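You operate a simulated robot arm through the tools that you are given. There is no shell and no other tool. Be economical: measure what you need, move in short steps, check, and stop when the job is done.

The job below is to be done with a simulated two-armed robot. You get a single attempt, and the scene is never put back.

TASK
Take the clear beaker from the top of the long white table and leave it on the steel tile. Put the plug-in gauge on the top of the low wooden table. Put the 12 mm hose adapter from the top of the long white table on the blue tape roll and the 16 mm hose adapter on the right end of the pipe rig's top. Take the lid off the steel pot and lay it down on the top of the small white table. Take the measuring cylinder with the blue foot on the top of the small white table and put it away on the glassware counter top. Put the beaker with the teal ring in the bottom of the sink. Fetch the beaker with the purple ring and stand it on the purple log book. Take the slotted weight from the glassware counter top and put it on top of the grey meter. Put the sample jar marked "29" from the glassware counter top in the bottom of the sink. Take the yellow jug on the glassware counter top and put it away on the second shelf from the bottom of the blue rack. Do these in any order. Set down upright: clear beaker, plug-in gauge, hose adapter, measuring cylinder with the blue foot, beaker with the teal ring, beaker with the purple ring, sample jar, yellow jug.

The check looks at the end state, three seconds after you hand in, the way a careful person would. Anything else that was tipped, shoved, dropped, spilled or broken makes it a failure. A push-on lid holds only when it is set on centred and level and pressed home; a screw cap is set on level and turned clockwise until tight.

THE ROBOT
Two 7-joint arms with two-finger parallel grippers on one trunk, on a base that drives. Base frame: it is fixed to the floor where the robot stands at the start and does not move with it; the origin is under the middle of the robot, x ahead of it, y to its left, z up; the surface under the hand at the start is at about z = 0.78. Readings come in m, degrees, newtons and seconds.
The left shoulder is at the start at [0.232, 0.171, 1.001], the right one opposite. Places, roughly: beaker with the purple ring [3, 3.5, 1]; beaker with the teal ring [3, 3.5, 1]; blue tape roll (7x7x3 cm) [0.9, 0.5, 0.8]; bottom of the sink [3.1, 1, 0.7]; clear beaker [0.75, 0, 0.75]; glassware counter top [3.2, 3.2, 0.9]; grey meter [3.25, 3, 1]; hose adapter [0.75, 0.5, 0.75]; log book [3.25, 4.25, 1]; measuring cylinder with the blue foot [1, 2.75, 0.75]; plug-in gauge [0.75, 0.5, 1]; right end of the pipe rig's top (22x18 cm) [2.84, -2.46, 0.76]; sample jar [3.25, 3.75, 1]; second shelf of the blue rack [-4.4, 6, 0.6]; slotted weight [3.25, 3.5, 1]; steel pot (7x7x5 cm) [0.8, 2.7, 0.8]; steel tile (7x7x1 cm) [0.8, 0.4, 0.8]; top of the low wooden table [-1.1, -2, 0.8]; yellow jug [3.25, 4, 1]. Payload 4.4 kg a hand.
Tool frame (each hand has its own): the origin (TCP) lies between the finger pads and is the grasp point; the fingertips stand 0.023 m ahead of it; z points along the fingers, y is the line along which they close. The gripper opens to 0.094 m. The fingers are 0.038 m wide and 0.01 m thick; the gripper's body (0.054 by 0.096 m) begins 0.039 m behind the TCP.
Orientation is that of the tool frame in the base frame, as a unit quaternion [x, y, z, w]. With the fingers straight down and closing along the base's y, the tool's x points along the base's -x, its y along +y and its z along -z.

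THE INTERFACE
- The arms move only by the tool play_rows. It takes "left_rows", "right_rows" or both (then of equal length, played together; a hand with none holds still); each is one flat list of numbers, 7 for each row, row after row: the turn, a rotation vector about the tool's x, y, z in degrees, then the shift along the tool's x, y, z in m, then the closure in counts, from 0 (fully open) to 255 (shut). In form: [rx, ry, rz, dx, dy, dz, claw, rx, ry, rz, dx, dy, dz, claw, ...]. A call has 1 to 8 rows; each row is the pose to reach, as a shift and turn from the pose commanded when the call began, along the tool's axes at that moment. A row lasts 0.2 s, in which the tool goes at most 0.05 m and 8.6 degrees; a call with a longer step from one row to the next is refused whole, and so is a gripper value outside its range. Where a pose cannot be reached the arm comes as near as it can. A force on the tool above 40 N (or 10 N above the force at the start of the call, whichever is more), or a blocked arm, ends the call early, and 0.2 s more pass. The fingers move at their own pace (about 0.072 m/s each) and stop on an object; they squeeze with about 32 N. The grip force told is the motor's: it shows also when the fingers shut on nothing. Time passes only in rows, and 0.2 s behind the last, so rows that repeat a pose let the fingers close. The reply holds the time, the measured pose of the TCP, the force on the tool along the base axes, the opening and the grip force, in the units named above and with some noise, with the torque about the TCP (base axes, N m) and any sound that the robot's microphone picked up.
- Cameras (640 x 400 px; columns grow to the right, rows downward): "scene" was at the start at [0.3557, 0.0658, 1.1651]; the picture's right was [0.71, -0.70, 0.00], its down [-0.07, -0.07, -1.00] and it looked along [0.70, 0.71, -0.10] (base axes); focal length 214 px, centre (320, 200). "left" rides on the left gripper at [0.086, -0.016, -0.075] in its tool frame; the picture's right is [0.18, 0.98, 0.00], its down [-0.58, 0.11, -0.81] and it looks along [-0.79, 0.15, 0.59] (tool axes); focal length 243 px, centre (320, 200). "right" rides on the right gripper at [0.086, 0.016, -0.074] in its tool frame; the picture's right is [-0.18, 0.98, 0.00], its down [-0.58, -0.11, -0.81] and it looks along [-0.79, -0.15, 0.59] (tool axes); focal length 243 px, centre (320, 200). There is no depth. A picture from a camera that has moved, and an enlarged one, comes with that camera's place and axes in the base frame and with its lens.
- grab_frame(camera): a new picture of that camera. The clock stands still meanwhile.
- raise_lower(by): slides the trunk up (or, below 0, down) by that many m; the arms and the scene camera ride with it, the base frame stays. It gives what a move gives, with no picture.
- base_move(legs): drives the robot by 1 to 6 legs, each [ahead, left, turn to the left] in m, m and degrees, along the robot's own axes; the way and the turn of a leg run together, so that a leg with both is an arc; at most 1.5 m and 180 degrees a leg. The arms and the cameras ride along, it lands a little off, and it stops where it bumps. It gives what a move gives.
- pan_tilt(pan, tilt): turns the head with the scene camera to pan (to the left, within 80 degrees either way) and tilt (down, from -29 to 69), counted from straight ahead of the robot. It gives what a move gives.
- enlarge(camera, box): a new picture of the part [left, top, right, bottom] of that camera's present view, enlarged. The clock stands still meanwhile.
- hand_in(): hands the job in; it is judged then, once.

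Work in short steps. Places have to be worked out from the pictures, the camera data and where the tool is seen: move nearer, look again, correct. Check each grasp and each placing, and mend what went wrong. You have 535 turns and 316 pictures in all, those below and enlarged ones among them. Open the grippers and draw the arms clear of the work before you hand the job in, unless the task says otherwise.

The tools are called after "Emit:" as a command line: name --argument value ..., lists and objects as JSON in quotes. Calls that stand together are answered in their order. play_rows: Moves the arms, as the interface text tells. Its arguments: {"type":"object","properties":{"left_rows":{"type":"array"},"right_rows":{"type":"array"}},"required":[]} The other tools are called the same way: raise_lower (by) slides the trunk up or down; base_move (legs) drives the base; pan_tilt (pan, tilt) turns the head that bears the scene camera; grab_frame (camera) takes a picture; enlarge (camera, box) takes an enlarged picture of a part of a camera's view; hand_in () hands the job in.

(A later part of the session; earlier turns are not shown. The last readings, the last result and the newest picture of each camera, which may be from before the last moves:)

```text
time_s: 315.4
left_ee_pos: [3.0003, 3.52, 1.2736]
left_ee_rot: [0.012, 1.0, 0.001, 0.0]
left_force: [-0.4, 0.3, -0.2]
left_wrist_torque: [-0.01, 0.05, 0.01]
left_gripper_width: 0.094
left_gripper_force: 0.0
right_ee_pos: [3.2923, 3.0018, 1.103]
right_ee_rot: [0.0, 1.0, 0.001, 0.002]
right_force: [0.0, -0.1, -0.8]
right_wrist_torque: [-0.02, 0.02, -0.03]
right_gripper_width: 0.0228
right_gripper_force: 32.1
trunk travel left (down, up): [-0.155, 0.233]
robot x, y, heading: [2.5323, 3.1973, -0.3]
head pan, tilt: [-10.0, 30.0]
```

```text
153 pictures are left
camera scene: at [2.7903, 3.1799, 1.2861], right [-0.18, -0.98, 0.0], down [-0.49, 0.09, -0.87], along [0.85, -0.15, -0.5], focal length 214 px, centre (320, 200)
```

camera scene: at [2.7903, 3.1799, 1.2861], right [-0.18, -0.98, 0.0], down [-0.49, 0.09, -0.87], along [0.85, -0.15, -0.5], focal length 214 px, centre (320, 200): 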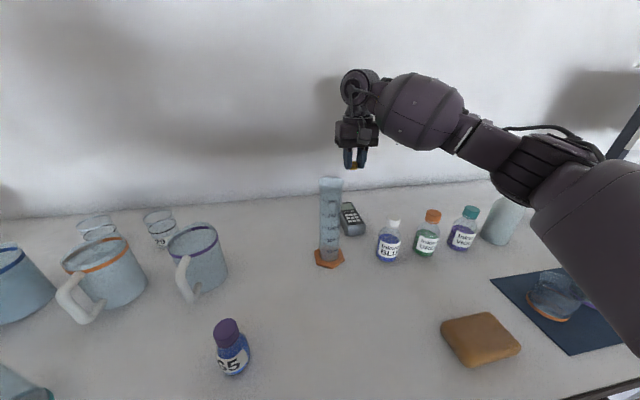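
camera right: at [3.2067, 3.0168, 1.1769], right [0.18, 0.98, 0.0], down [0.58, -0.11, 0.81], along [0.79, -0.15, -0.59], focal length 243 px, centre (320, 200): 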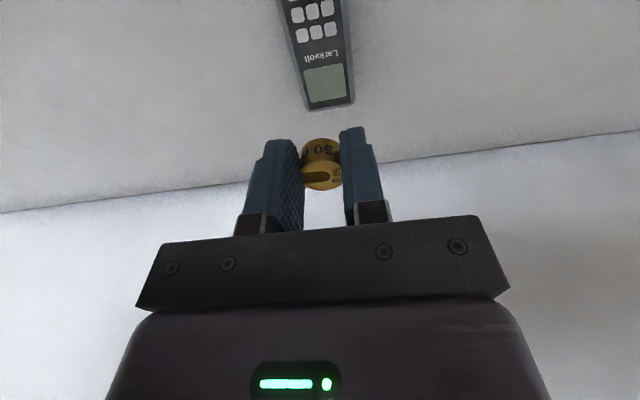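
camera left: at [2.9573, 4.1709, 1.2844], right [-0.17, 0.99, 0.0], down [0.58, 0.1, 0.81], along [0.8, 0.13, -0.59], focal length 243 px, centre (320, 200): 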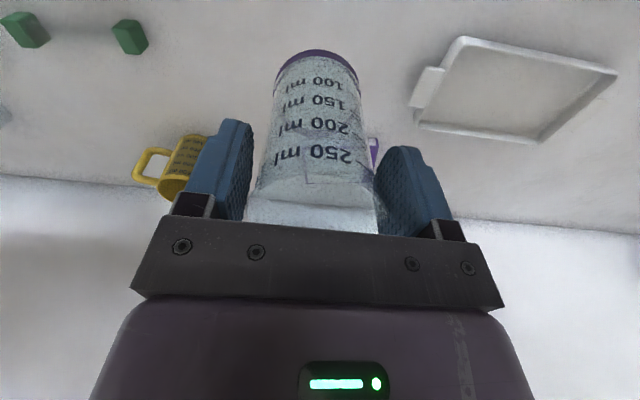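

Lowering here would bring the right elbow down onto the dishes. I raise the hand, shift the base left ~0.17 m, and re-approach so the elbow stays clear.

Emit:
play_rows --right_rows '[0, 0, 0, 0.02, 0, -0.03, 255, 0, 0, 0, 0.04, 0, -0.065, 255]'

Emit:
base_move --legs '[[0, 0.17, 0.3]]'

Emit:
play_rows --right_rows '[0, 0, 0, -0.005, -0.045, 0, 255, 0, 0, 0, -0.01, -0.09, 0, 255, 0, 0, 0, -0.015, -0.135, 0, 255, 0, 0, 0, -0.03, -0.17, 0.02, 255, 0, 0, 0, -0.04, -0.17, 0.06, 255]'

Emit:
grab_frame --camera "right"

Emit:
grab_frame --camera "scene"

```text
time_s: 316.0
left_ee_pos: [2.9978, 3.52, 1.2749]
left_ee_rot: [0.012, 1.0, 0.001, 0.002]
left_force: [-0.4, 1.2, -0.1]
left_wrist_torque: [0.0, -0.01, 0.0]
left_gripper_width: 0.0939
left_gripper_force: 0.0
right_ee_pos: [3.2487, 3.0006, 1.1709]
right_ee_rot: [0.001, 1.0, 0.002, 0.002]
right_force: [-0.7, -0.4, -0.3]
right_wrist_torque: [-0.01, -0.02, 0.01]
right_gripper_width: 0.0226
right_gripper_force: 31.9
trunk travel left (down, up): [-0.155, 0.233]
robot x, y, heading: [2.5301, 3.1965, -0.1]
head pan, tilt: [-10.0, 30.0]
```

```text
time_s: 318.1
left_ee_pos: [2.9971, 3.6909, 1.2745]
left_ee_rot: [0.011, 1.0, 0.001, 0.001]
left_force: [-0.4, 0.6, -0.3]
left_wrist_torque: [-0.01, 0.0, 0.01]
left_gripper_width: 0.0941
left_gripper_force: 0.0
right_ee_pos: [3.2515, 3.172, 1.1673]
right_ee_rot: [-0.002, 1.0, 0.001, 0.002]
right_force: [0.2, 0.3, 0.2]
right_wrist_torque: [-0.03, -0.03, -0.03]
right_gripper_width: 0.0228
right_gripper_force: 32.3
trunk travel left (down, up): [-0.155, 0.233]
robot x, y, heading: [2.5275, 3.365, 0.3]
head pan, tilt: [-10.0, 30.0]
```

```text
time_s: 319.3
left_ee_pos: [2.9993, 3.6908, 1.2738]
left_ee_rot: [0.011, 1.0, 0.001, 0.001]
left_force: [0.4, -0.4, -0.2]
left_wrist_torque: [0.0, 0.05, 0.02]
left_gripper_width: 0.094
left_gripper_force: 0.1
right_ee_pos: [3.2937, 3.0007, 1.1051]
right_ee_rot: [-0.001, 1.0, 0.001, 0.0]
right_force: [0.4, -0.1, -0.5]
right_wrist_torque: [0.01, 0.03, 0.01]
right_gripper_width: 0.0225
right_gripper_force: 31.6
trunk travel left (down, up): [-0.155, 0.233]
robot x, y, heading: [2.5311, 3.3669, 0.3]
head pan, tilt: [-10.0, 30.0]
```

```text
152 pictures are left
camera right: at [3.2079, 3.0168, 1.1803], right [0.18, 0.98, 0.0], down [0.58, -0.11, 0.81], along [0.79, -0.14, -0.59], focal length 243 px, centre (320, 200)
```

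right: 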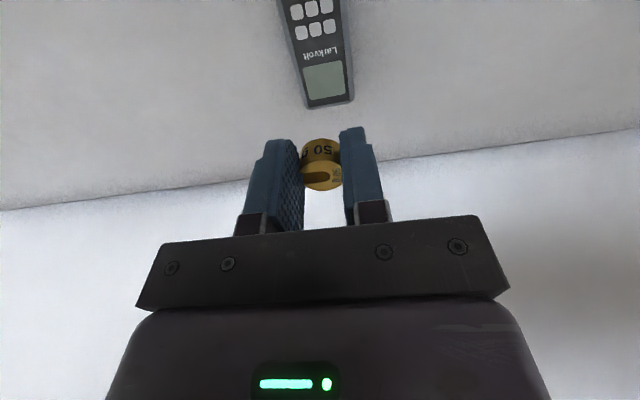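

```text
151 pictures are left
camera scene: at [2.7906, 3.3493, 1.286], right [-0.17, -0.98, 0.0], down [-0.49, 0.09, -0.87], along [0.85, -0.15, -0.5], focal length 214 px, centre (320, 200)
```

scene: 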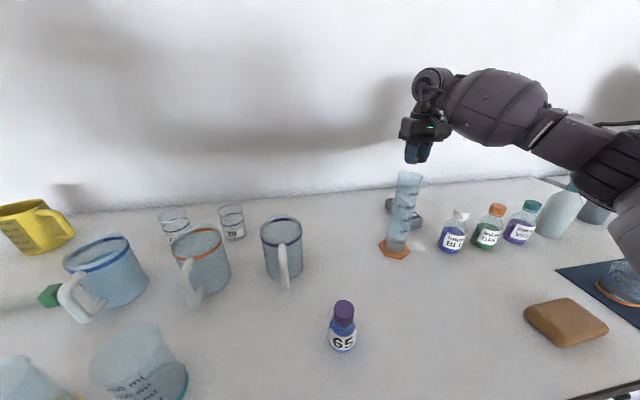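

The arm is straighter and the elbow clear now. I lower to z≈0.985.

Emit:
play_rows --right_rows '[0, 0, 0, 0, 0, 0.04, 255, 0, 0, 0, 0, 0, 0.08, 255, 0, 0, 0, 0, 0, 0.12, 255]'

Emit:
grab_frame --camera "scene"

Emit:
grab_frame --camera "right"

```text
time_s: 320.1
left_ee_pos: [2.9981, 3.6887, 1.2755]
left_ee_rot: [0.01, 1.0, 0.001, 0.0]
left_force: [0.5, -0.4, -0.5]
left_wrist_torque: [0.0, 0.01, -0.01]
left_gripper_width: 0.094
left_gripper_force: 0.1
right_ee_pos: [3.2928, 3.0028, 0.9846]
right_ee_rot: [-0.002, 1.0, 0.002, 0.0]
right_force: [0.4, -0.2, -0.9]
right_wrist_torque: [-0.04, 0.0, 0.0]
right_gripper_width: 0.0228
right_gripper_force: 32.1
trunk travel left (down, up): [-0.155, 0.233]
robot x, y, heading: [2.5291, 3.3653, 0.2]
head pan, tilt: [-10.0, 30.0]
```

```text
150 pictures are left
camera scene: at [2.7903, 3.3491, 1.2862], right [-0.17, -0.98, 0.0], down [-0.49, 0.09, -0.87], along [0.85, -0.15, -0.5], focal length 214 px, centre (320, 200)
```

scene: 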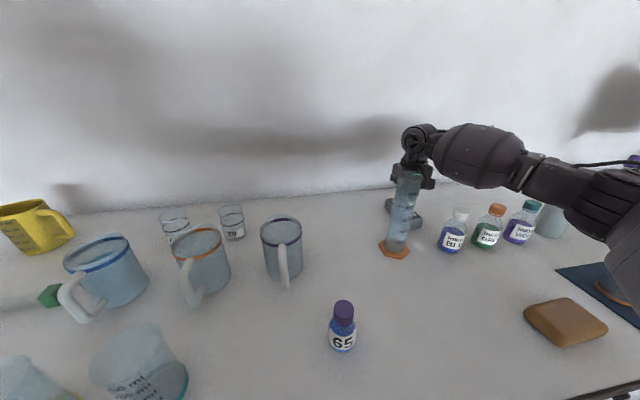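

```text
149 pictures are left
camera right: at [3.2073, 3.0186, 1.0599], right [0.18, 0.98, 0.0], down [0.58, -0.11, 0.81], along [0.79, -0.14, -0.59], focal length 243 px, centre (320, 200)
```

right: 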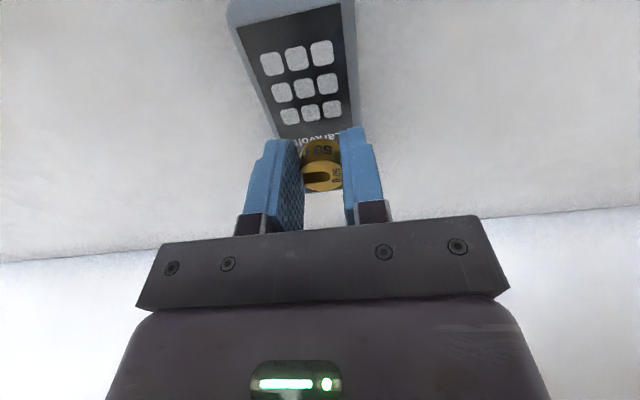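

The weight is centred over the keypad. I lower in small steps to contact.

Emit:
play_rows --right_rows '[0, 0, 0, 0, 0, 0.015, 255, 0, 0, 0, 0, 0, 0.022, 255, 0, 0, 0, 0, 0, 0.026, 255, 0, 0, 0, 0, 0, 0.03, 255, 0, 0, 0, 0, 0, 0.034, 255]'

```text
time_s: 321.3
left_ee_pos: [2.995, 3.6911, 1.2772]
left_ee_rot: [0.01, 1.0, 0.001, 0.004]
left_force: [-0.3, 0.4, -0.3]
left_wrist_torque: [-0.03, -0.01, -0.03]
left_gripper_width: 0.0941
left_gripper_force: 0.0
right_ee_pos: [3.2913, 3.0039, 0.9617]
right_ee_rot: [-0.002, 1.0, 0.002, 0.007]
right_force: [5.0, -4.3, 28.1]
right_wrist_torque: [-0.17, -0.18, -0.04]
right_gripper_width: 0.0233
right_gripper_force: 32.1
trunk travel left (down, up): [-0.155, 0.233]
robot x, y, heading: [2.529, 3.3616, 0.0]
head pan, tilt: [-10.0, 30.0]
```

Contact on the meter. I unload and open gradually, then rise.

Emit:
play_rows --right_rows '[0, 0, 0, 0, 0, -0.005, 255, 0, 0, 0, 0, 0, -0.0095, 255, 0, 0, 0, 0, 0, -0.0095, 188, 0, 0, 0, 0, 0, -0.0095, 178, 0, 0, 0, 0, 0, -0.0095, 160, 0, 0, 0, 0, 0, -0.0095, 130, 0, 0, 0, 0, 0, -0.04, 130, 0, 0, 0, 0, 0, -0.085, 130]'

Emit:
grab_frame --camera "right"

```text
time_s: 323.1
left_ee_pos: [2.996, 3.691, 1.2752]
left_ee_rot: [0.01, 1.0, 0.001, 0.002]
left_force: [0.8, 0.1, -0.1]
left_wrist_torque: [-0.03, 0.02, 0.01]
left_gripper_width: 0.094
left_gripper_force: 0.0
right_ee_pos: [3.2921, 3.003, 1.0399]
right_ee_rot: [-0.001, 1.0, 0.001, 0.001]
right_force: [-0.2, -0.2, 0.2]
right_wrist_torque: [0.03, -0.02, -0.02]
right_gripper_width: 0.0458
right_gripper_force: 0.1
trunk travel left (down, up): [-0.155, 0.233]
robot x, y, heading: [2.526, 3.3619, 0.0]
head pan, tilt: [-10.0, 30.0]
```

```text
148 pictures are left
camera right: at [3.2052, 3.019, 1.1139], right [0.18, 0.98, 0.0], down [0.58, -0.11, 0.81], along [0.79, -0.14, -0.59], focal length 243 px, centre (320, 200)
```

right: 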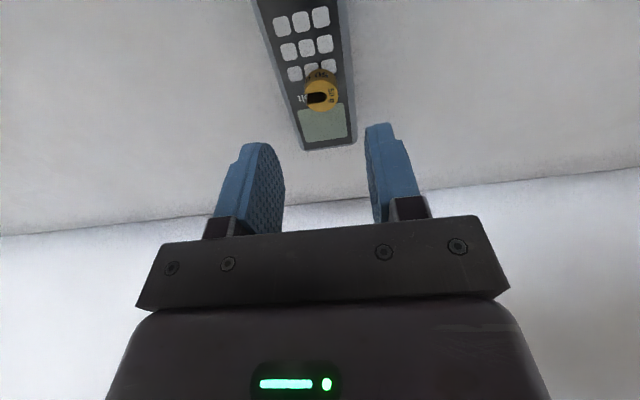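

Weight is on the meter. I lift and shift the base left so the right hand comes over jar 29.

Emit:
play_rows --right_rows '[0, 0, 0, 0, 0, -0.045, 100, 0, 0, 0, 0, 0, -0.09, 50, 0, 0, 0, 0, 0, -0.13, 0, 0, 0, 0, 0.03, 0, -0.15, 0]'

Emit:
base_move --legs '[[0, 0.51, 0]]'

Emit:
grab_frame --camera "right"

```text
time_s: 324.1
left_ee_pos: [2.9965, 3.6905, 1.2764]
left_ee_rot: [0.011, 1.0, 0.001, 0.003]
left_force: [-0.8, -0.9, -0.4]
left_wrist_torque: [0.02, -0.01, 0.01]
left_gripper_width: 0.0938
left_gripper_force: 0.0
right_ee_pos: [3.2596, 3.0017, 1.191]
right_ee_rot: [0.0, 1.0, 0.002, 0.002]
right_force: [-0.1, 0.5, 0.8]
right_wrist_torque: [0.03, -0.02, -0.01]
right_gripper_width: 0.0937
right_gripper_force: 0.1
trunk travel left (down, up): [-0.155, 0.233]
robot x, y, heading: [2.5283, 3.3661, 0.3]
head pan, tilt: [-10.0, 30.0]
```

```text
time_s: 329.1
left_ee_pos: [2.9936, 4.202, 1.2732]
left_ee_rot: [0.009, 1.0, 0.002, 0.001]
left_force: [-0.2, -0.2, -0.5]
left_wrist_torque: [0.0, 0.0, -0.01]
left_gripper_width: 0.0941
left_gripper_force: 0.0
right_ee_pos: [3.261, 3.5143, 1.1887]
right_ee_rot: [-0.004, 1.0, 0.002, 0.001]
right_force: [0.1, 0.5, 0.3]
right_wrist_torque: [-0.01, 0.0, 0.01]
right_gripper_width: 0.0941
right_gripper_force: 0.0
trunk travel left (down, up): [-0.155, 0.233]
robot x, y, heading: [2.5272, 3.8719, 0.4]
head pan, tilt: [-10.0, 30.0]
```

```text
147 pictures are left
camera right: at [3.1751, 3.5296, 1.2629], right [0.18, 0.98, 0.0], down [0.58, -0.11, 0.81], along [0.79, -0.14, -0.59], focal length 243 px, centre (320, 200)
```

right: 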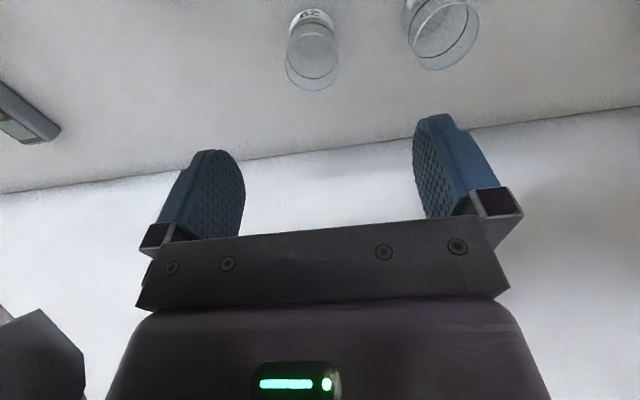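

Jar 29 at ≈(3.300,3.499). I descend over it to z≈0.99.

Emit:
play_rows --right_rows '[0, 0, 0, -0.01, -0.004, 0.045, 0, 0, 0, 0, -0.02, -0.008, 0.09, 0, 0, 0, 0, -0.03, -0.012, 0.135, 0, 0, 0, 0, -0.039, -0.015, 0.18, 0, 0, 0, 0, -0.039, -0.015, 0.2, 0]'

Emit:
grab_frame --camera "right"

Emit:
grab_frame --camera "scene"

```text
time_s: 330.3
left_ee_pos: [2.9941, 4.2018, 1.2746]
left_ee_rot: [0.01, 1.0, 0.0, 0.001]
left_force: [0.8, 0.3, -0.2]
left_wrist_torque: [0.02, 0.02, 0.02]
left_gripper_width: 0.0939
left_gripper_force: 0.0
right_ee_pos: [3.3, 3.5015, 0.9885]
right_ee_rot: [-0.004, 1.0, 0.002, 0.001]
right_force: [0.0, 0.3, 0.5]
right_wrist_torque: [0.02, 0.02, 0.02]
right_gripper_width: 0.094
right_gripper_force: 0.0
trunk travel left (down, up): [-0.155, 0.233]
robot x, y, heading: [2.5259, 3.8765, -0.0]
head pan, tilt: [-10.0, 30.0]
```

```text
146 pictures are left
camera right: at [3.2141, 3.5155, 1.0627], right [0.18, 0.98, 0.0], down [0.58, -0.11, 0.81], along [0.79, -0.14, -0.59], focal length 243 px, centre (320, 200)
```

right: 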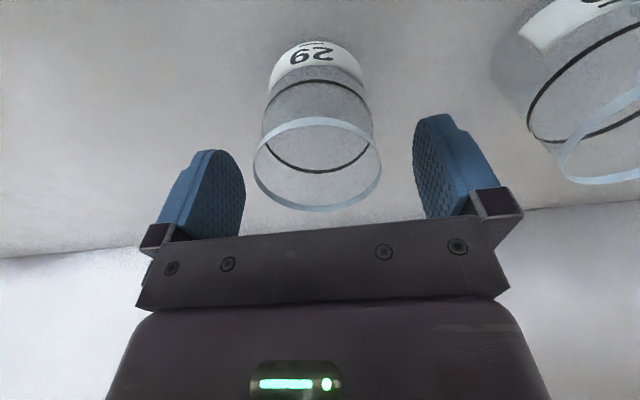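

```text
145 pictures are left
camera scene: at [2.7874, 3.8599, 1.2867], right [-0.17, -0.99, 0.0], down [-0.49, 0.08, -0.87], along [0.85, -0.15, -0.5], focal length 214 px, centre (320, 200)
```

scene: 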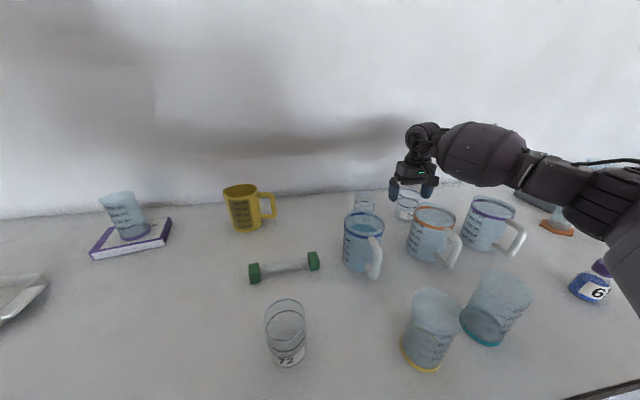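

Centred on jar 29. I lower to 0.942 and close.

Emit:
play_rows --right_rows '[0, 0, 0, 0, 0, 0.025, 0, 0, 0, 0, 0, 0, 0.047, 0, 0, 0, 0, 0, 0, 0.047, 255, 0, 0, 0, 0, 0, 0.047, 255, 0, 0, 0, 0, 0, 0.047, 255, 0, 0, 0, 0, 0, 0.02, 255, 0, 0, 0, 0, 0, -0.02, 255]'

Emit:
grab_frame --camera "right"

```text
time_s: 331.9
left_ee_pos: [2.9937, 4.203, 1.2758]
left_ee_rot: [0.01, 1.0, 0.001, 0.002]
left_force: [-0.6, -0.1, 0.0]
left_wrist_torque: [-0.03, -0.04, 0.01]
left_gripper_width: 0.0941
left_gripper_force: 0.1
right_ee_pos: [3.2985, 3.5004, 1.0097]
right_ee_rot: [-0.004, 1.0, 0.002, 0.001]
right_force: [-0.8, 0.9, -0.5]
right_wrist_torque: [0.01, 0.01, -0.02]
right_gripper_width: 0.0592
right_gripper_force: 31.4
trunk travel left (down, up): [-0.155, 0.233]
robot x, y, heading: [2.5288, 3.8714, 0.3]
head pan, tilt: [-10.0, 30.0]
```

```text
144 pictures are left
camera right: at [3.2128, 3.5152, 1.0848], right [0.18, 0.98, 0.0], down [0.58, -0.11, 0.81], along [0.79, -0.14, -0.59], focal length 243 px, centre (320, 200)
```

right: 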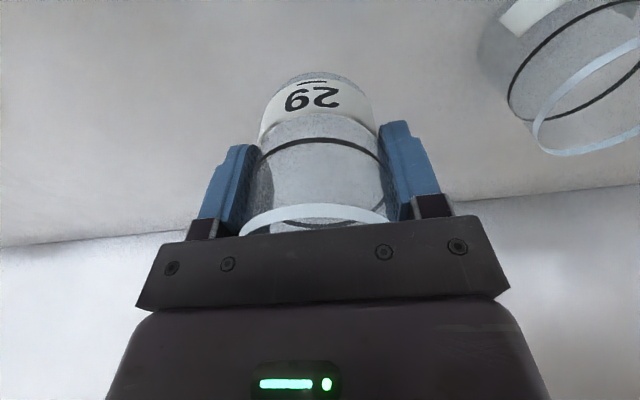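

Jar 29 held. I lift, retract, and reposition the base for the teal beaker with the left hand.

Emit:
play_rows --right_rows '[0, 0, 0, 0, 0, -0.048, 255, 0, 0, 0, 0, 0, -0.096, 255, 0, 0, 0, 0, 0, -0.144, 255, 0, 0, 0, 0.03, 0, -0.18, 255, 0, 0, 0, 0.075, 0, -0.19, 255, 0, 0, 0, 0.12, 0, -0.19, 255, 0, 0, 0, 0.165, 0, -0.19, 255, 0, 0, 0, 0.21, 0, -0.19, 255]'

Emit:
base_move --legs '[[-0.27, 0, 0], [0, -0.57, 0]]'

Emit:
grab_frame --camera "left"

Emit:
grab_frame --camera "right"

```text
time_s: 333.7
left_ee_pos: [2.9934, 4.2012, 1.2761]
left_ee_rot: [0.008, 1.0, 0.001, 0.002]
left_force: [-0.9, -0.4, 1.2]
left_wrist_torque: [0.03, 0.0, 0.0]
left_gripper_width: 0.094
left_gripper_force: 0.1
right_ee_pos: [3.0877, 3.4988, 1.1995]
right_ee_rot: [-0.004, 1.0, 0.0, 0.003]
right_force: [0.2, 0.0, -1.3]
right_wrist_torque: [-0.01, 0.0, 0.0]
right_gripper_width: 0.0589
right_gripper_force: 32.6
trunk travel left (down, up): [-0.155, 0.233]
robot x, y, heading: [2.5239, 3.8755, 0.6]
head pan, tilt: [-10.0, 30.0]
```

```text
time_s: 340.7
left_ee_pos: [2.7296, 3.6256, 1.2752]
left_ee_rot: [0.013, 1.0, 0.0, 0.001]
left_force: [0.1, -0.4, -0.8]
left_wrist_torque: [-0.02, -0.01, 0.03]
left_gripper_width: 0.0941
left_gripper_force: 0.0
right_ee_pos: [2.8174, 2.9209, 1.1975]
right_ee_rot: [0.002, 1.0, 0.002, 0.001]
right_force: [-1.0, 0.2, 0.1]
right_wrist_torque: [-0.02, 0.04, 0.02]
right_gripper_width: 0.059
right_gripper_force: 31.3
trunk travel left (down, up): [-0.155, 0.233]
robot x, y, heading: [2.2566, 3.301, -0.6]
head pan, tilt: [-10.0, 30.0]
```

```text
143 pictures are left
camera left: at [2.6413, 3.6108, 1.3488], right [-0.16, 0.99, 0.0], down [0.58, 0.09, 0.81], along [0.8, 0.13, -0.59], focal length 243 px, centre (320, 200)
```

left: 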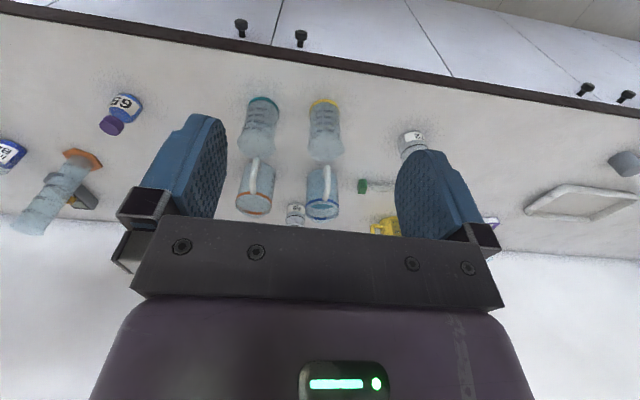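

```text
142 pictures are left
camera right: at [2.732, 2.9364, 1.2722], right [0.19, 0.98, 0.0], down [0.58, -0.11, 0.81], along [0.79, -0.15, -0.59], focal length 243 px, centre (320, 200)
```

right: 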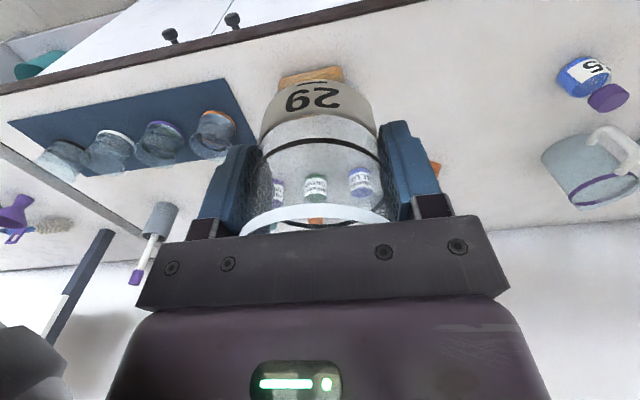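

Teal beaker ≈(2.945,3.541). I bring the left hand above it.

Emit:
play_rows --left_rows '[0, 0, 0, -0.036, -0.013, 0.029, 0, 0, 0, 0, -0.073, -0.026, 0.058, 0, 0, 0, 0, -0.109, -0.04, 0.087, 0, 0, 0, 0, -0.145, -0.053, 0.117, 0, 0, 0, 0, -0.181, -0.066, 0.146, 0, 0, 0, 0, -0.2176, -0.079, 0.175, 0]'

Emit:
grab_frame --camera "left"

```text
time_s: 342.1
left_ee_pos: [2.9417, 3.5431, 1.1055]
left_ee_rot: [0.013, 1.0, 0.004, 0.006]
left_force: [-0.1, 0.6, -5.0]
left_wrist_torque: [-0.05, 0.01, 0.01]
left_gripper_width: 0.094
left_gripper_force: 0.0
left hand out of reach, approached as far as the arm can: row 6
right_ee_pos: [2.8169, 2.9204, 1.1987]
right_ee_rot: [0.0, 1.0, 0.002, 0.001]
right_force: [-1.0, -0.8, 1.8]
right_wrist_torque: [0.02, -0.05, 0.01]
right_gripper_width: 0.0588
right_gripper_force: 31.8
trunk travel left (down, up): [-0.155, 0.233]
robot x, y, heading: [2.2597, 3.3001, -0.1]
head pan, tilt: [-10.0, 30.0]
```

```text
141 pictures are left
camera left: at [2.8524, 3.5283, 1.179], right [-0.16, 0.99, 0.01], down [0.57, 0.09, 0.81], along [0.8, 0.13, -0.58], focal length 243 px, centre (320, 200)
```

left: 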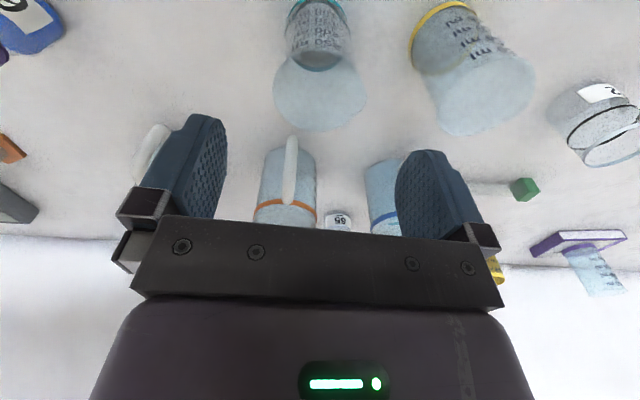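

I step forward 6 cm for reach margin, then descend on the teal beaker.

Emit:
base_move --legs '[[0.06, 0, 0]]'

Emit:
play_rows --left_rows '[0, 0, 0, 0.03, 0, 0.0, 0, 0, 0, 0, 0.055, 0, 0.0, 0, 0, 0, 0, 0.055, 0, 0.04, 0, 0, 0, 0, 0.055, 0, 0.07, 0]'

Emit:
grab_frame --camera "left"

```text
time_s: 343.1
left_ee_pos: [3.0007, 3.543, 1.0997]
left_ee_rot: [0.012, 1.0, 0.0, 0.002]
left_force: [-0.1, 0.4, -0.8]
left_wrist_torque: [0.02, -0.01, -0.02]
left_gripper_width: 0.094
left_gripper_force: 0.1
right_ee_pos: [2.8776, 2.9205, 1.1976]
right_ee_rot: [0.002, 1.0, 0.001, 0.001]
right_force: [0.2, 0.4, -1.3]
right_wrist_torque: [0.0, 0.02, 0.0]
right_gripper_width: 0.0589
right_gripper_force: 32.2
trunk travel left (down, up): [-0.155, 0.233]
robot x, y, heading: [2.3198, 3.3012, -0.2]
head pan, tilt: [-10.0, 30.0]
```

```text
time_s: 344.1
left_ee_pos: [2.9467, 3.5457, 1.0295]
left_ee_rot: [0.013, 1.0, 0.001, 0.001]
left_force: [-0.5, 0.7, -0.1]
left_wrist_torque: [0.0, -0.01, 0.01]
left_gripper_width: 0.0941
left_gripper_force: 0.0
right_ee_pos: [2.8773, 2.9212, 1.1977]
right_ee_rot: [0.001, 1.0, 0.002, 0.0]
right_force: [0.8, -0.1, -0.5]
right_wrist_torque: [-0.01, -0.01, 0.0]
right_gripper_width: 0.0589
right_gripper_force: 32.7
trunk travel left (down, up): [-0.155, 0.233]
robot x, y, heading: [2.3184, 3.3015, 0.1]
head pan, tilt: [-10.0, 30.0]
```

```text
140 pictures are left
camera left: at [2.8575, 3.5306, 1.1042], right [-0.16, 0.99, 0.0], down [0.58, 0.09, 0.81], along [0.8, 0.13, -0.59], focal length 243 px, centre (320, 200)
```

left: 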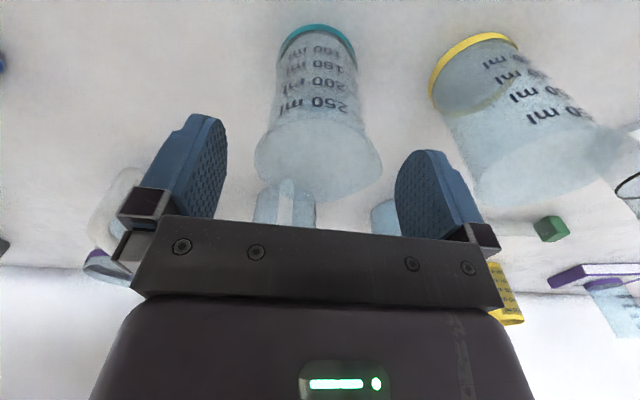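

Centred. Descend, close, lift.

Emit:
play_rows --left_rows '[0, 0, 0, 0, -0.001, 0.025, 0, 0, 0, 0, 0, -0.001, 0.044, 0, 0, 0, 0, 0, -0.001, 0.044, 255, 0, 0, 0, 0, -0.001, 0.044, 255, 0, 0, 0, 0, -0.001, 0.044, 255, 0, 0, 0, 0, -0.001, 0.01, 255, 0, 0, 0, 0, -0.001, -0.035, 255, 0, 0, 0, 0, -0.001, -0.08, 255]'

Emit:
play_rows --left_rows '[0, 0, 0, 0.02, 0, -0.035, 255, 0, 0, 0, 0.05, 0, -0.06, 255, 0, 0, 0, 0.09, 0, -0.08, 255]'

Emit:
grab_frame --camera "left"

```text
time_s: 345.9
left_ee_pos: [2.9441, 3.5445, 1.1099]
left_ee_rot: [0.012, 1.0, 0.002, 0.0]
left_force: [-0.6, 0.3, -0.7]
left_wrist_torque: [0.0, 0.0, 0.01]
left_gripper_width: 0.0677
left_gripper_force: 31.7
right_ee_pos: [2.876, 2.9204, 1.1994]
right_ee_rot: [0.001, 1.0, 0.002, 0.002]
right_force: [-0.6, -0.5, -0.3]
right_wrist_torque: [-0.02, 0.02, 0.03]
right_gripper_width: 0.0589
right_gripper_force: 31.8
trunk travel left (down, up): [-0.155, 0.233]
robot x, y, heading: [2.3223, 3.3016, -0.4]
head pan, tilt: [-10.0, 30.0]
```

```text
time_s: 346.7
left_ee_pos: [2.8533, 3.547, 1.1902]
left_ee_rot: [0.013, 1.0, 0.0, 0.002]
left_force: [-0.1, -0.5, -0.4]
left_wrist_torque: [-0.01, -0.02, -0.04]
left_gripper_width: 0.0678
left_gripper_force: 31.9
right_ee_pos: [2.8759, 2.9206, 1.199]
right_ee_rot: [0.001, 1.0, 0.001, 0.002]
right_force: [-0.5, 0.4, 0.5]
right_wrist_torque: [0.05, 0.02, 0.03]
right_gripper_width: 0.0585
right_gripper_force: 32.1
trunk travel left (down, up): [-0.155, 0.233]
robot x, y, heading: [2.3175, 3.3037, -0.2]
head pan, tilt: [-10.0, 30.0]
```

```text
139 pictures are left
camera left: at [2.7641, 3.5318, 1.2643], right [-0.16, 0.99, 0.0], down [0.58, 0.09, 0.81], along [0.8, 0.13, -0.59], focal length 243 px, centre (320, 200)
```

left: 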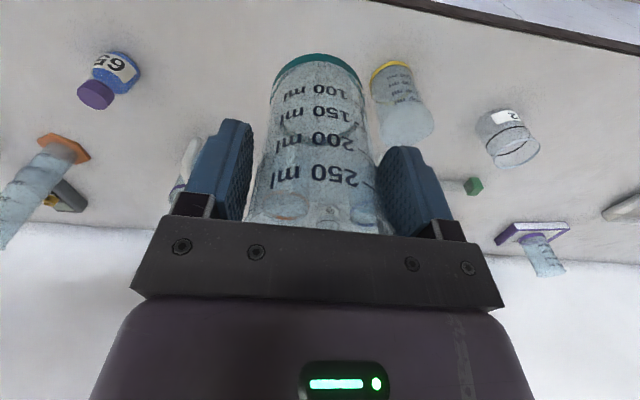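

Both objects held. I back up and drive south to the sink.

Emit:
base_move --legs '[[-0.3, 0, 0], [0, -1.2, 0], [0, -1.0, 0]]'

Emit:
pan_tilt --pan 0 --tilt 25

Emit:
grab_frame --camera "scene"

```text
time_s: 367.9
left_ee_pos: [2.5504, 1.3414, 1.1878]
left_ee_rot: [0.009, 1.0, 0.001, 0.001]
left_force: [0.1, 0.8, -0.5]
left_wrist_torque: [-0.01, 0.03, 0.01]
left_gripper_width: 0.0679
left_gripper_force: 31.6
right_ee_pos: [2.5753, 0.7158, 1.1977]
right_ee_rot: [-0.003, 1.0, 0.002, 0.0]
right_force: [-0.7, -0.1, -0.6]
right_wrist_torque: [0.01, 0.01, -0.03]
right_gripper_width: 0.0588
right_gripper_force: 32.3
trunk travel left (down, up): [-0.155, 0.233]
robot x, y, heading: [2.0163, 1.0949, 0.2]
head pan, tilt: [-10.0, 30.0]
```

```text
time_s: 368.6
left_ee_pos: [2.5502, 1.3417, 1.1885]
left_ee_rot: [0.009, 1.0, 0.001, 0.001]
left_force: [-0.7, -0.9, -0.8]
left_wrist_torque: [-0.02, 0.0, -0.02]
left_gripper_width: 0.0677
left_gripper_force: 31.7
right_ee_pos: [2.5759, 0.716, 1.1968]
right_ee_rot: [-0.003, 1.0, 0.002, 0.001]
right_force: [0.3, -0.5, -0.5]
right_wrist_torque: [-0.01, -0.06, -0.02]
right_gripper_width: 0.0591
right_gripper_force: 32.4
trunk travel left (down, up): [-0.155, 0.233]
robot x, y, heading: [2.0177, 1.0943, 0.2]
head pan, tilt: [0.0, 25.0]
```

```text
138 pictures are left
camera scene: at [2.2785, 1.094, 1.2945], right [0.0, -1.0, 0.0], down [-0.42, 0.0, -0.91], along [0.91, 0.0, -0.42], focal length 214 px, centre (320, 200)
```

scene: 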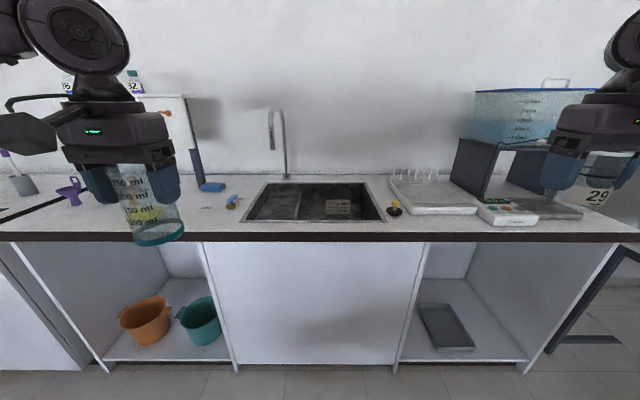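

I drive closer and look into the basin from a steeper angle.

Emit:
base_move --legs '[[0.3, 0, 0]]'

Emit:
pan_tilt --pan 0 --tilt 45

Emit:
grab_frame --camera "scene"

```text
time_s: 370.6
left_ee_pos: [2.8481, 1.3425, 1.1888]
left_ee_rot: [0.009, 1.0, 0.001, 0.0]
left_force: [0.0, -0.1, -0.6]
left_wrist_torque: [-0.05, -0.04, 0.0]
left_gripper_width: 0.068
left_gripper_force: 32.1
right_ee_pos: [2.8768, 0.7167, 1.1977]
right_ee_rot: [-0.002, 1.0, 0.002, 0.0]
right_force: [-0.2, -0.6, -1.0]
right_wrist_torque: [0.07, 0.01, 0.02]
right_gripper_width: 0.0586
right_gripper_force: 32.2
trunk travel left (down, up): [-0.155, 0.233]
robot x, y, heading: [2.3122, 1.0923, -0.1]
head pan, tilt: [0.0, 25.0]
```

```text
time_s: 371.5
left_ee_pos: [2.8477, 1.3421, 1.1888]
left_ee_rot: [0.009, 1.0, 0.001, 0.002]
left_force: [-0.1, -0.1, -0.1]
left_wrist_torque: [-0.01, 0.03, -0.01]
left_gripper_width: 0.0676
left_gripper_force: 31.8
right_ee_pos: [2.8737, 0.7161, 1.198]
right_ee_rot: [-0.002, 1.0, 0.001, 0.001]
right_force: [-0.3, 0.2, 0.0]
right_wrist_torque: [-0.01, 0.02, 0.03]
right_gripper_width: 0.0586
right_gripper_force: 31.6
trunk travel left (down, up): [-0.155, 0.233]
robot x, y, heading: [2.3125, 1.0943, 0.3]
head pan, tilt: [0.0, 45.0]
```

```text
137 pictures are left
camera scene: at [2.566, 1.0952, 1.264], right [0.0, -1.0, 0.0], down [-0.71, 0.0, -0.71], along [0.71, 0.0, -0.71], focal length 214 px, centre (320, 200)
```

scene: 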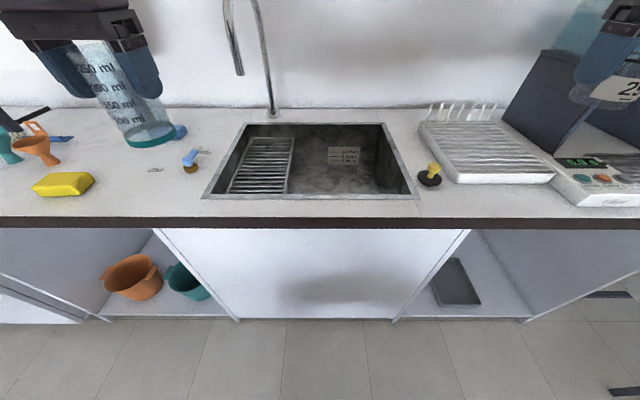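

Emit:
enlarge --camera "scene" --box '[190, 100, 430, 220]'

```text
2.67 times, centred on (310, 160) of scene
camera zoom: at [2.566, 1.0952, 1.264], right [0.0, -1.0, 0.0], down [-0.71, 0.0, -0.71], along [0.71, 0.0, -0.71], focal length 572 px, centre (347, 307)
```

zoom: 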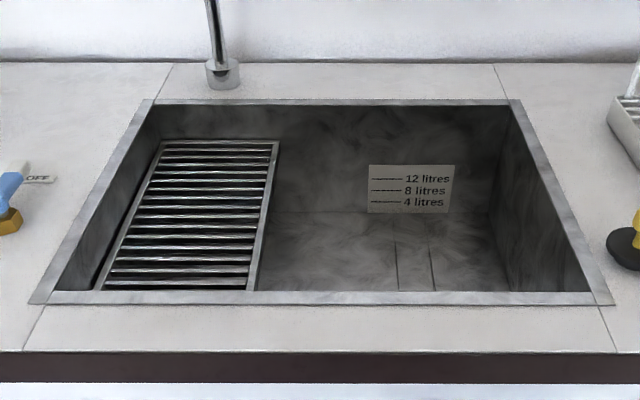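

The sink's free bottom spans x 2.95–3.32, y 0.87–1.19 (grate on the left part), depth ≈0.72; the faucet spout ends near (3.08,1.27,1.13). I place the jar first with the right hand at ≈(3.14,0.965).

Emit:
base_move --legs '[[0.05, 0.15, 0]]'

Emit:
play_rows --right_rows '[0, 0, 0, -0.035, 0.015, 0.01, 255, 0, 0, 0, -0.07, 0.03, 0.02, 255, 0, 0, 0, -0.105, 0.045, 0.03, 255, 0, 0, 0, -0.14, 0.06, 0.04, 255, 0, 0, 0, -0.175, 0.075, 0.055, 255, 0, 0, 0, -0.21, 0.09, 0.075, 255, 0, 0, 0, -0.22, 0.095, 0.115, 255]'

Emit:
grab_frame --camera "right"

Emit:
grab_frame --camera "scene"

```text
time_s: 373.4
left_ee_pos: [2.8979, 1.4937, 1.1886]
left_ee_rot: [0.01, 1.0, 0.001, 0.001]
left_force: [-0.1, -0.3, -0.7]
left_wrist_torque: [0.0, 0.01, 0.0]
left_gripper_width: 0.0676
left_gripper_force: 32.5
right_ee_pos: [2.9237, 0.8681, 1.1977]
right_ee_rot: [-0.002, 1.0, 0.001, 0.001]
right_force: [-0.6, 0.2, -1.8]
right_wrist_torque: [0.03, -0.04, 0.01]
right_gripper_width: 0.0589
right_gripper_force: 32.4
trunk travel left (down, up): [-0.155, 0.233]
robot x, y, heading: [2.362, 1.2435, 0.1]
head pan, tilt: [0.0, 45.0]
```

```text
time_s: 375.1
left_ee_pos: [2.8977, 1.4924, 1.1887]
left_ee_rot: [0.009, 1.0, 0.001, 0.001]
left_force: [-0.1, 0.6, -1.1]
left_wrist_torque: [0.01, 0.02, 0.03]
left_gripper_width: 0.0676
left_gripper_force: 31.9
right_ee_pos: [3.1448, 0.9645, 1.0809]
right_ee_rot: [-0.003, 1.0, 0.002, 0.0]
right_force: [0.9, 0.0, -0.2]
right_wrist_torque: [0.03, -0.02, -0.02]
right_gripper_width: 0.059
right_gripper_force: 32.2
trunk travel left (down, up): [-0.155, 0.233]
robot x, y, heading: [2.362, 1.2469, -0.0]
head pan, tilt: [0.0, 45.0]
```

```text
135 pictures are left
camera right: at [3.0587, 0.9793, 1.156], right [0.18, 0.98, 0.0], down [0.58, -0.11, 0.81], along [0.79, -0.14, -0.59], focal length 243 px, centre (320, 200)
```

right: 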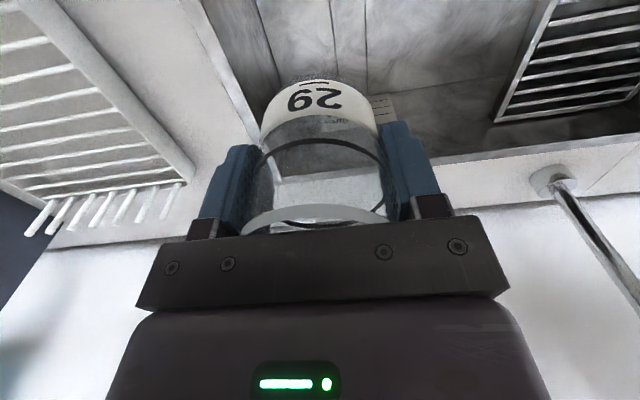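

```text
134 pictures are left
camera scene: at [2.6164, 1.2456, 1.2635], right [0.0, -1.0, 0.0], down [-0.71, 0.0, -0.71], along [0.71, 0.0, -0.71], focal length 214 px, centre (320, 200)
```

scene: 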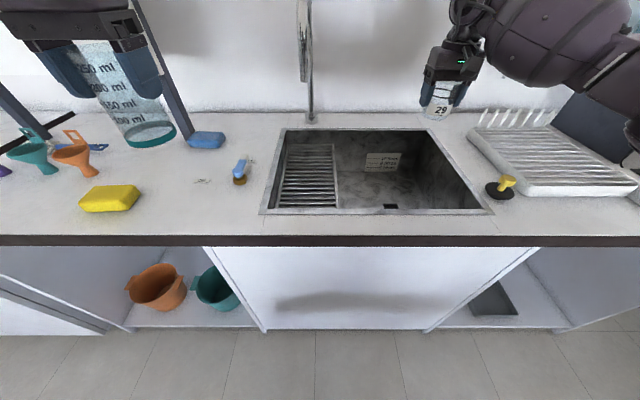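

With the current geometry the right forearm would come down on the drying rack. I bring the robot closer (retracting hands equally) and raise the trunk so the arm comes down steeply.

Emit:
play_rows --right_rows '[0, 0, 0, 0.04, 0, -0.01, 255, 0, 0, 0, 0.08, 0, -0.02, 255, 0, 0, 0, 0.12, 0, -0.03, 255, 0, 0, 0, 0.15, 0, -0.03, 255]' --left_rows '[0, 0, 0, 0.03, 0, 0, 255, 0, 0, 0, 0.06, 0, 0, 255, 0, 0, 0, 0.09, 0, 0, 255, 0, 0, 0, 0.1, 0, 0, 255]'

Emit:
base_move --legs '[[0.15, 0, 0]]'

Emit:
raise_lower --by 0.12

Emit:
grab_frame --camera "scene"

```text
time_s: 376.1
left_ee_pos: [2.7968, 1.4954, 1.1889]
left_ee_rot: [0.008, 1.0, 0.002, 0.001]
left_force: [0.7, 0.0, -0.5]
left_wrist_torque: [0.03, -0.01, 0.02]
left_gripper_width: 0.0676
left_gripper_force: 31.9
right_ee_pos: [2.9953, 0.9643, 1.1117]
right_ee_rot: [-0.002, 1.0, 0.001, 0.0]
right_force: [-0.1, -0.2, -0.4]
right_wrist_torque: [0.0, 0.02, 0.01]
right_gripper_width: 0.0589
right_gripper_force: 32.0
trunk travel left (down, up): [-0.155, 0.233]
robot x, y, heading: [2.3613, 1.2433, 0.1]
head pan, tilt: [0.0, 45.0]
```

```text
time_s: 377.4
left_ee_pos: [2.9465, 1.4949, 1.1895]
left_ee_rot: [0.01, 1.0, 0.0, 0.002]
left_force: [0.2, 0.1, 0.1]
left_wrist_torque: [0.0, 0.02, -0.02]
left_gripper_width: 0.0679
left_gripper_force: 32.0
right_ee_pos: [3.1422, 0.9646, 1.1139]
right_ee_rot: [-0.003, 1.0, 0.001, 0.001]
right_force: [0.7, 0.5, -1.8]
right_wrist_torque: [0.02, 0.04, -0.03]
right_gripper_width: 0.059
right_gripper_force: 32.0
trunk travel left (down, up): [-0.155, 0.233]
robot x, y, heading: [2.5108, 1.2446, 0.2]
head pan, tilt: [0.0, 45.0]
```

```text
time_s: 378.9
left_ee_pos: [2.9467, 1.496, 1.3078]
left_ee_rot: [0.009, 1.0, 0.001, 0.002]
left_force: [-0.3, -0.6, -1.6]
left_wrist_torque: [-0.03, 0.05, -0.01]
left_gripper_width: 0.0678
left_gripper_force: 31.8
right_ee_pos: [3.1434, 0.9649, 1.2314]
right_ee_rot: [-0.003, 1.0, 0.001, 0.0]
right_force: [0.5, -0.1, -0.4]
right_wrist_torque: [0.04, 0.03, 0.02]
right_gripper_width: 0.0588
right_gripper_force: 31.8
trunk travel left (down, up): [-0.275, 0.113]
robot x, y, heading: [2.5123, 1.2468, 0.3]
head pan, tilt: [0.0, 45.0]
```

```text
133 pictures are left
camera scene: at [2.6681, 1.2463, 1.3948], right [0.0, -1.0, 0.0], down [-0.71, 0.0, -0.71], along [0.71, 0.0, -0.71], focal length 214 px, centre (320, 200)
```

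scene: 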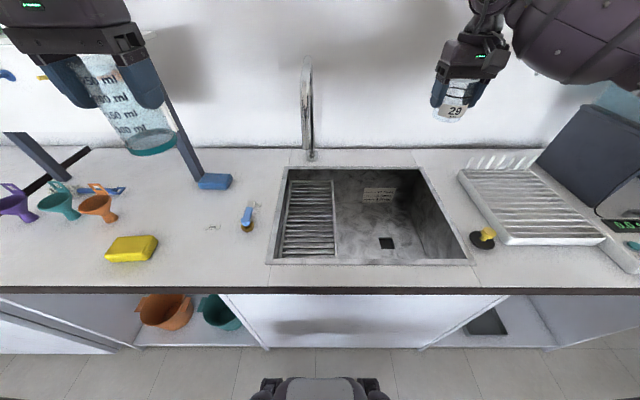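

Good view. To avoid the drain I choose (3.20,0.945). I lower the jar to z≈1.0 and check the arm.

Emit:
play_rows --right_rows '[0, 0, 0, -0.02, -0.006, 0.045, 255, 0, 0, 0, -0.035, -0.012, 0.09, 255, 0, 0, 0, -0.05, -0.018, 0.135, 255, 0, 0, 0, -0.056, -0.02, 0.18, 255, 0, 0, 0, -0.056, -0.02, 0.225, 255]'

Emit:
grab_frame --camera "scene"

```text
time_s: 380.1
left_ee_pos: [2.9462, 1.4954, 1.3081]
left_ee_rot: [0.009, 1.0, 0.002, 0.001]
left_force: [-0.1, 0.5, -0.5]
left_wrist_torque: [0.01, 0.04, 0.0]
left_gripper_width: 0.0678
left_gripper_force: 32.1
right_ee_pos: [3.1995, 0.9457, 1.009]
right_ee_rot: [-0.002, 1.0, 0.001, 0.002]
right_force: [0.5, 0.1, -0.7]
right_wrist_torque: [-0.02, 0.02, 0.02]
right_gripper_width: 0.0588
right_gripper_force: 32.0
trunk travel left (down, up): [-0.275, 0.113]
robot x, y, heading: [2.5085, 1.2423, 0.2]
head pan, tilt: [0.0, 45.0]
```

```text
132 pictures are left
camera scene: at [2.6678, 1.246, 1.395], right [0.0, -1.0, 0.0], down [-0.71, 0.0, -0.71], along [0.71, 0.0, -0.71], focal length 214 px, centre (320, 200)
```

scene: 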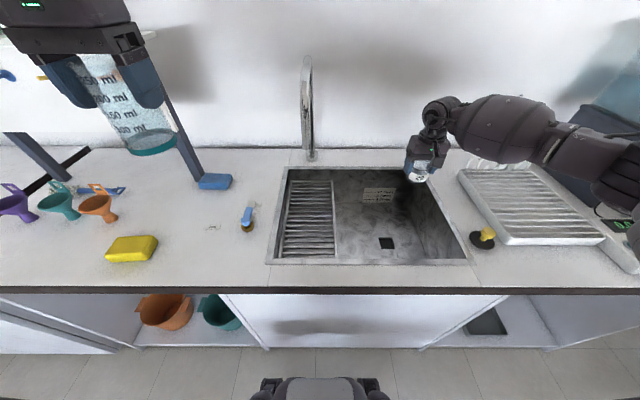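

The arm should straighten as it reaches down. I lower another 10 cm and check.

Emit:
play_rows --right_rows '[0, 0, 0, 0.01, 0.005, 0.035, 255, 0, 0, 0, 0.02, 0.01, 0.07, 255, 0, 0, 0, 0.03, 0.012, 0.1, 255]'

Emit:
grab_frame --camera "scene"

```text
time_s: 380.9
left_ee_pos: [2.9461, 1.4958, 1.3093]
left_ee_rot: [0.009, 1.0, 0.0, 0.001]
left_force: [0.7, -0.2, -0.6]
left_wrist_torque: [0.02, 0.02, 0.01]
left_gripper_width: 0.0679
left_gripper_force: 31.9
right_ee_pos: [3.1679, 0.9583, 0.908]
right_ee_rot: [-0.003, 1.0, 0.002, 0.002]
right_force: [1.0, 0.3, -1.2]
right_wrist_torque: [0.0, -0.01, 0.01]
right_gripper_width: 0.0589
right_gripper_force: 31.6
trunk travel left (down, up): [-0.275, 0.113]
robot x, y, heading: [2.5095, 1.2445, 0.2]
head pan, tilt: [0.0, 45.0]
```

```text
131 pictures are left
camera scene: at [2.6674, 1.2459, 1.395], right [0.0, -1.0, 0.0], down [-0.71, 0.0, -0.71], along [0.71, 0.0, -0.71], focal length 214 px, centre (320, 200)
```

scene: 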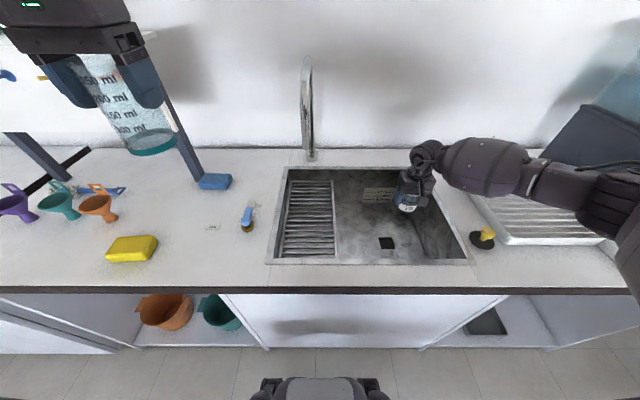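

The forearm still sweeps over the rack. Better: stand farther back so the arm is nearly straight, and aim at (3.06,1.10). I lift out, back up 0.13 m and shift left 0.09 m.

Emit:
play_rows --right_rows '[0, 0, 0, 0, 0, -0.045, 255, 0, 0, 0, 0, 0, -0.09, 255, 0, 0, 0, 0, 0, -0.135, 255, 0, 0, 0, 0, 0, -0.16, 255]'

Emit:
base_move --legs '[[-0.13, 0.09, 0]]'

Emit:
play_rows --right_rows '[0, 0, 0, -0.01, 0.025, 0.03, 255, 0, 0, 0, -0.02, 0.05, 0.07, 255, 0, 0, 0, -0.02, 0.05, 0.11, 255, 0, 0, 0, -0.02, 0.05, 0.15, 255]'

Emit:
grab_frame --camera "scene"

```text
time_s: 381.9
left_ee_pos: [2.9454, 1.4972, 1.3083]
left_ee_rot: [0.01, 1.0, 0.0, 0.002]
left_force: [-0.1, -0.1, -0.5]
left_wrist_torque: [0.02, 0.0, -0.03]
left_gripper_width: 0.0676
left_gripper_force: 32.6
right_ee_pos: [3.1696, 0.957, 1.0685]
right_ee_rot: [-0.002, 1.0, 0.0, 0.0]
right_force: [0.8, -0.2, -0.6]
right_wrist_torque: [0.02, 0.0, -0.04]
right_gripper_width: 0.0588
right_gripper_force: 31.6
trunk travel left (down, up): [-0.275, 0.113]
robot x, y, heading: [2.5114, 1.2476, 0.3]
head pan, tilt: [0.0, 45.0]
```

```text
time_s: 383.4
left_ee_pos: [2.8151, 1.5849, 1.3094]
left_ee_rot: [0.009, 1.0, 0.001, 0.002]
left_force: [-0.2, 0.0, -0.1]
left_wrist_torque: [-0.02, -0.04, 0.02]
left_gripper_width: 0.068
left_gripper_force: 32.6
right_ee_pos: [3.0394, 1.0464, 1.0696]
right_ee_rot: [-0.003, 1.0, 0.001, 0.002]
right_force: [0.0, -0.8, -0.8]
right_wrist_torque: [0.01, 0.01, 0.04]
right_gripper_width: 0.0587
right_gripper_force: 31.8
trunk travel left (down, up): [-0.275, 0.113]
robot x, y, heading: [2.382, 1.3328, 0.3]
head pan, tilt: [0.0, 45.0]
```

```text
time_s: 384.4
left_ee_pos: [2.8163, 1.5847, 1.309]
left_ee_rot: [0.008, 1.0, 0.001, 0.0]
left_force: [0.0, 0.5, -1.2]
left_wrist_torque: [0.03, 0.05, -0.01]
left_gripper_width: 0.0677
left_gripper_force: 32.2
right_ee_pos: [3.0597, 1.0975, 0.9184]
right_ee_rot: [-0.003, 1.0, 0.001, 0.001]
right_force: [0.0, 0.6, -0.3]
right_wrist_torque: [0.0, 0.01, -0.03]
right_gripper_width: 0.0588
right_gripper_force: 32.0
trunk travel left (down, up): [-0.275, 0.113]
robot x, y, heading: [2.3816, 1.3339, 0.4]
head pan, tilt: [0.0, 45.0]
```

```text
130 pictures are left
camera scene: at [2.5379, 1.3351, 1.3949], right [0.0, -1.0, 0.0], down [-0.71, 0.0, -0.71], along [0.71, 0.0, -0.71], focal length 214 px, centre (320, 200)
```

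scene: 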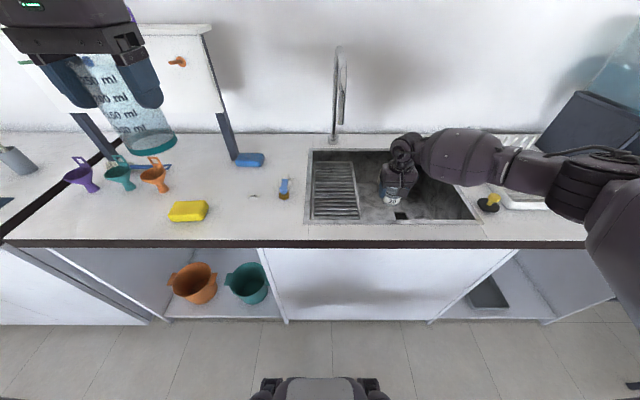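

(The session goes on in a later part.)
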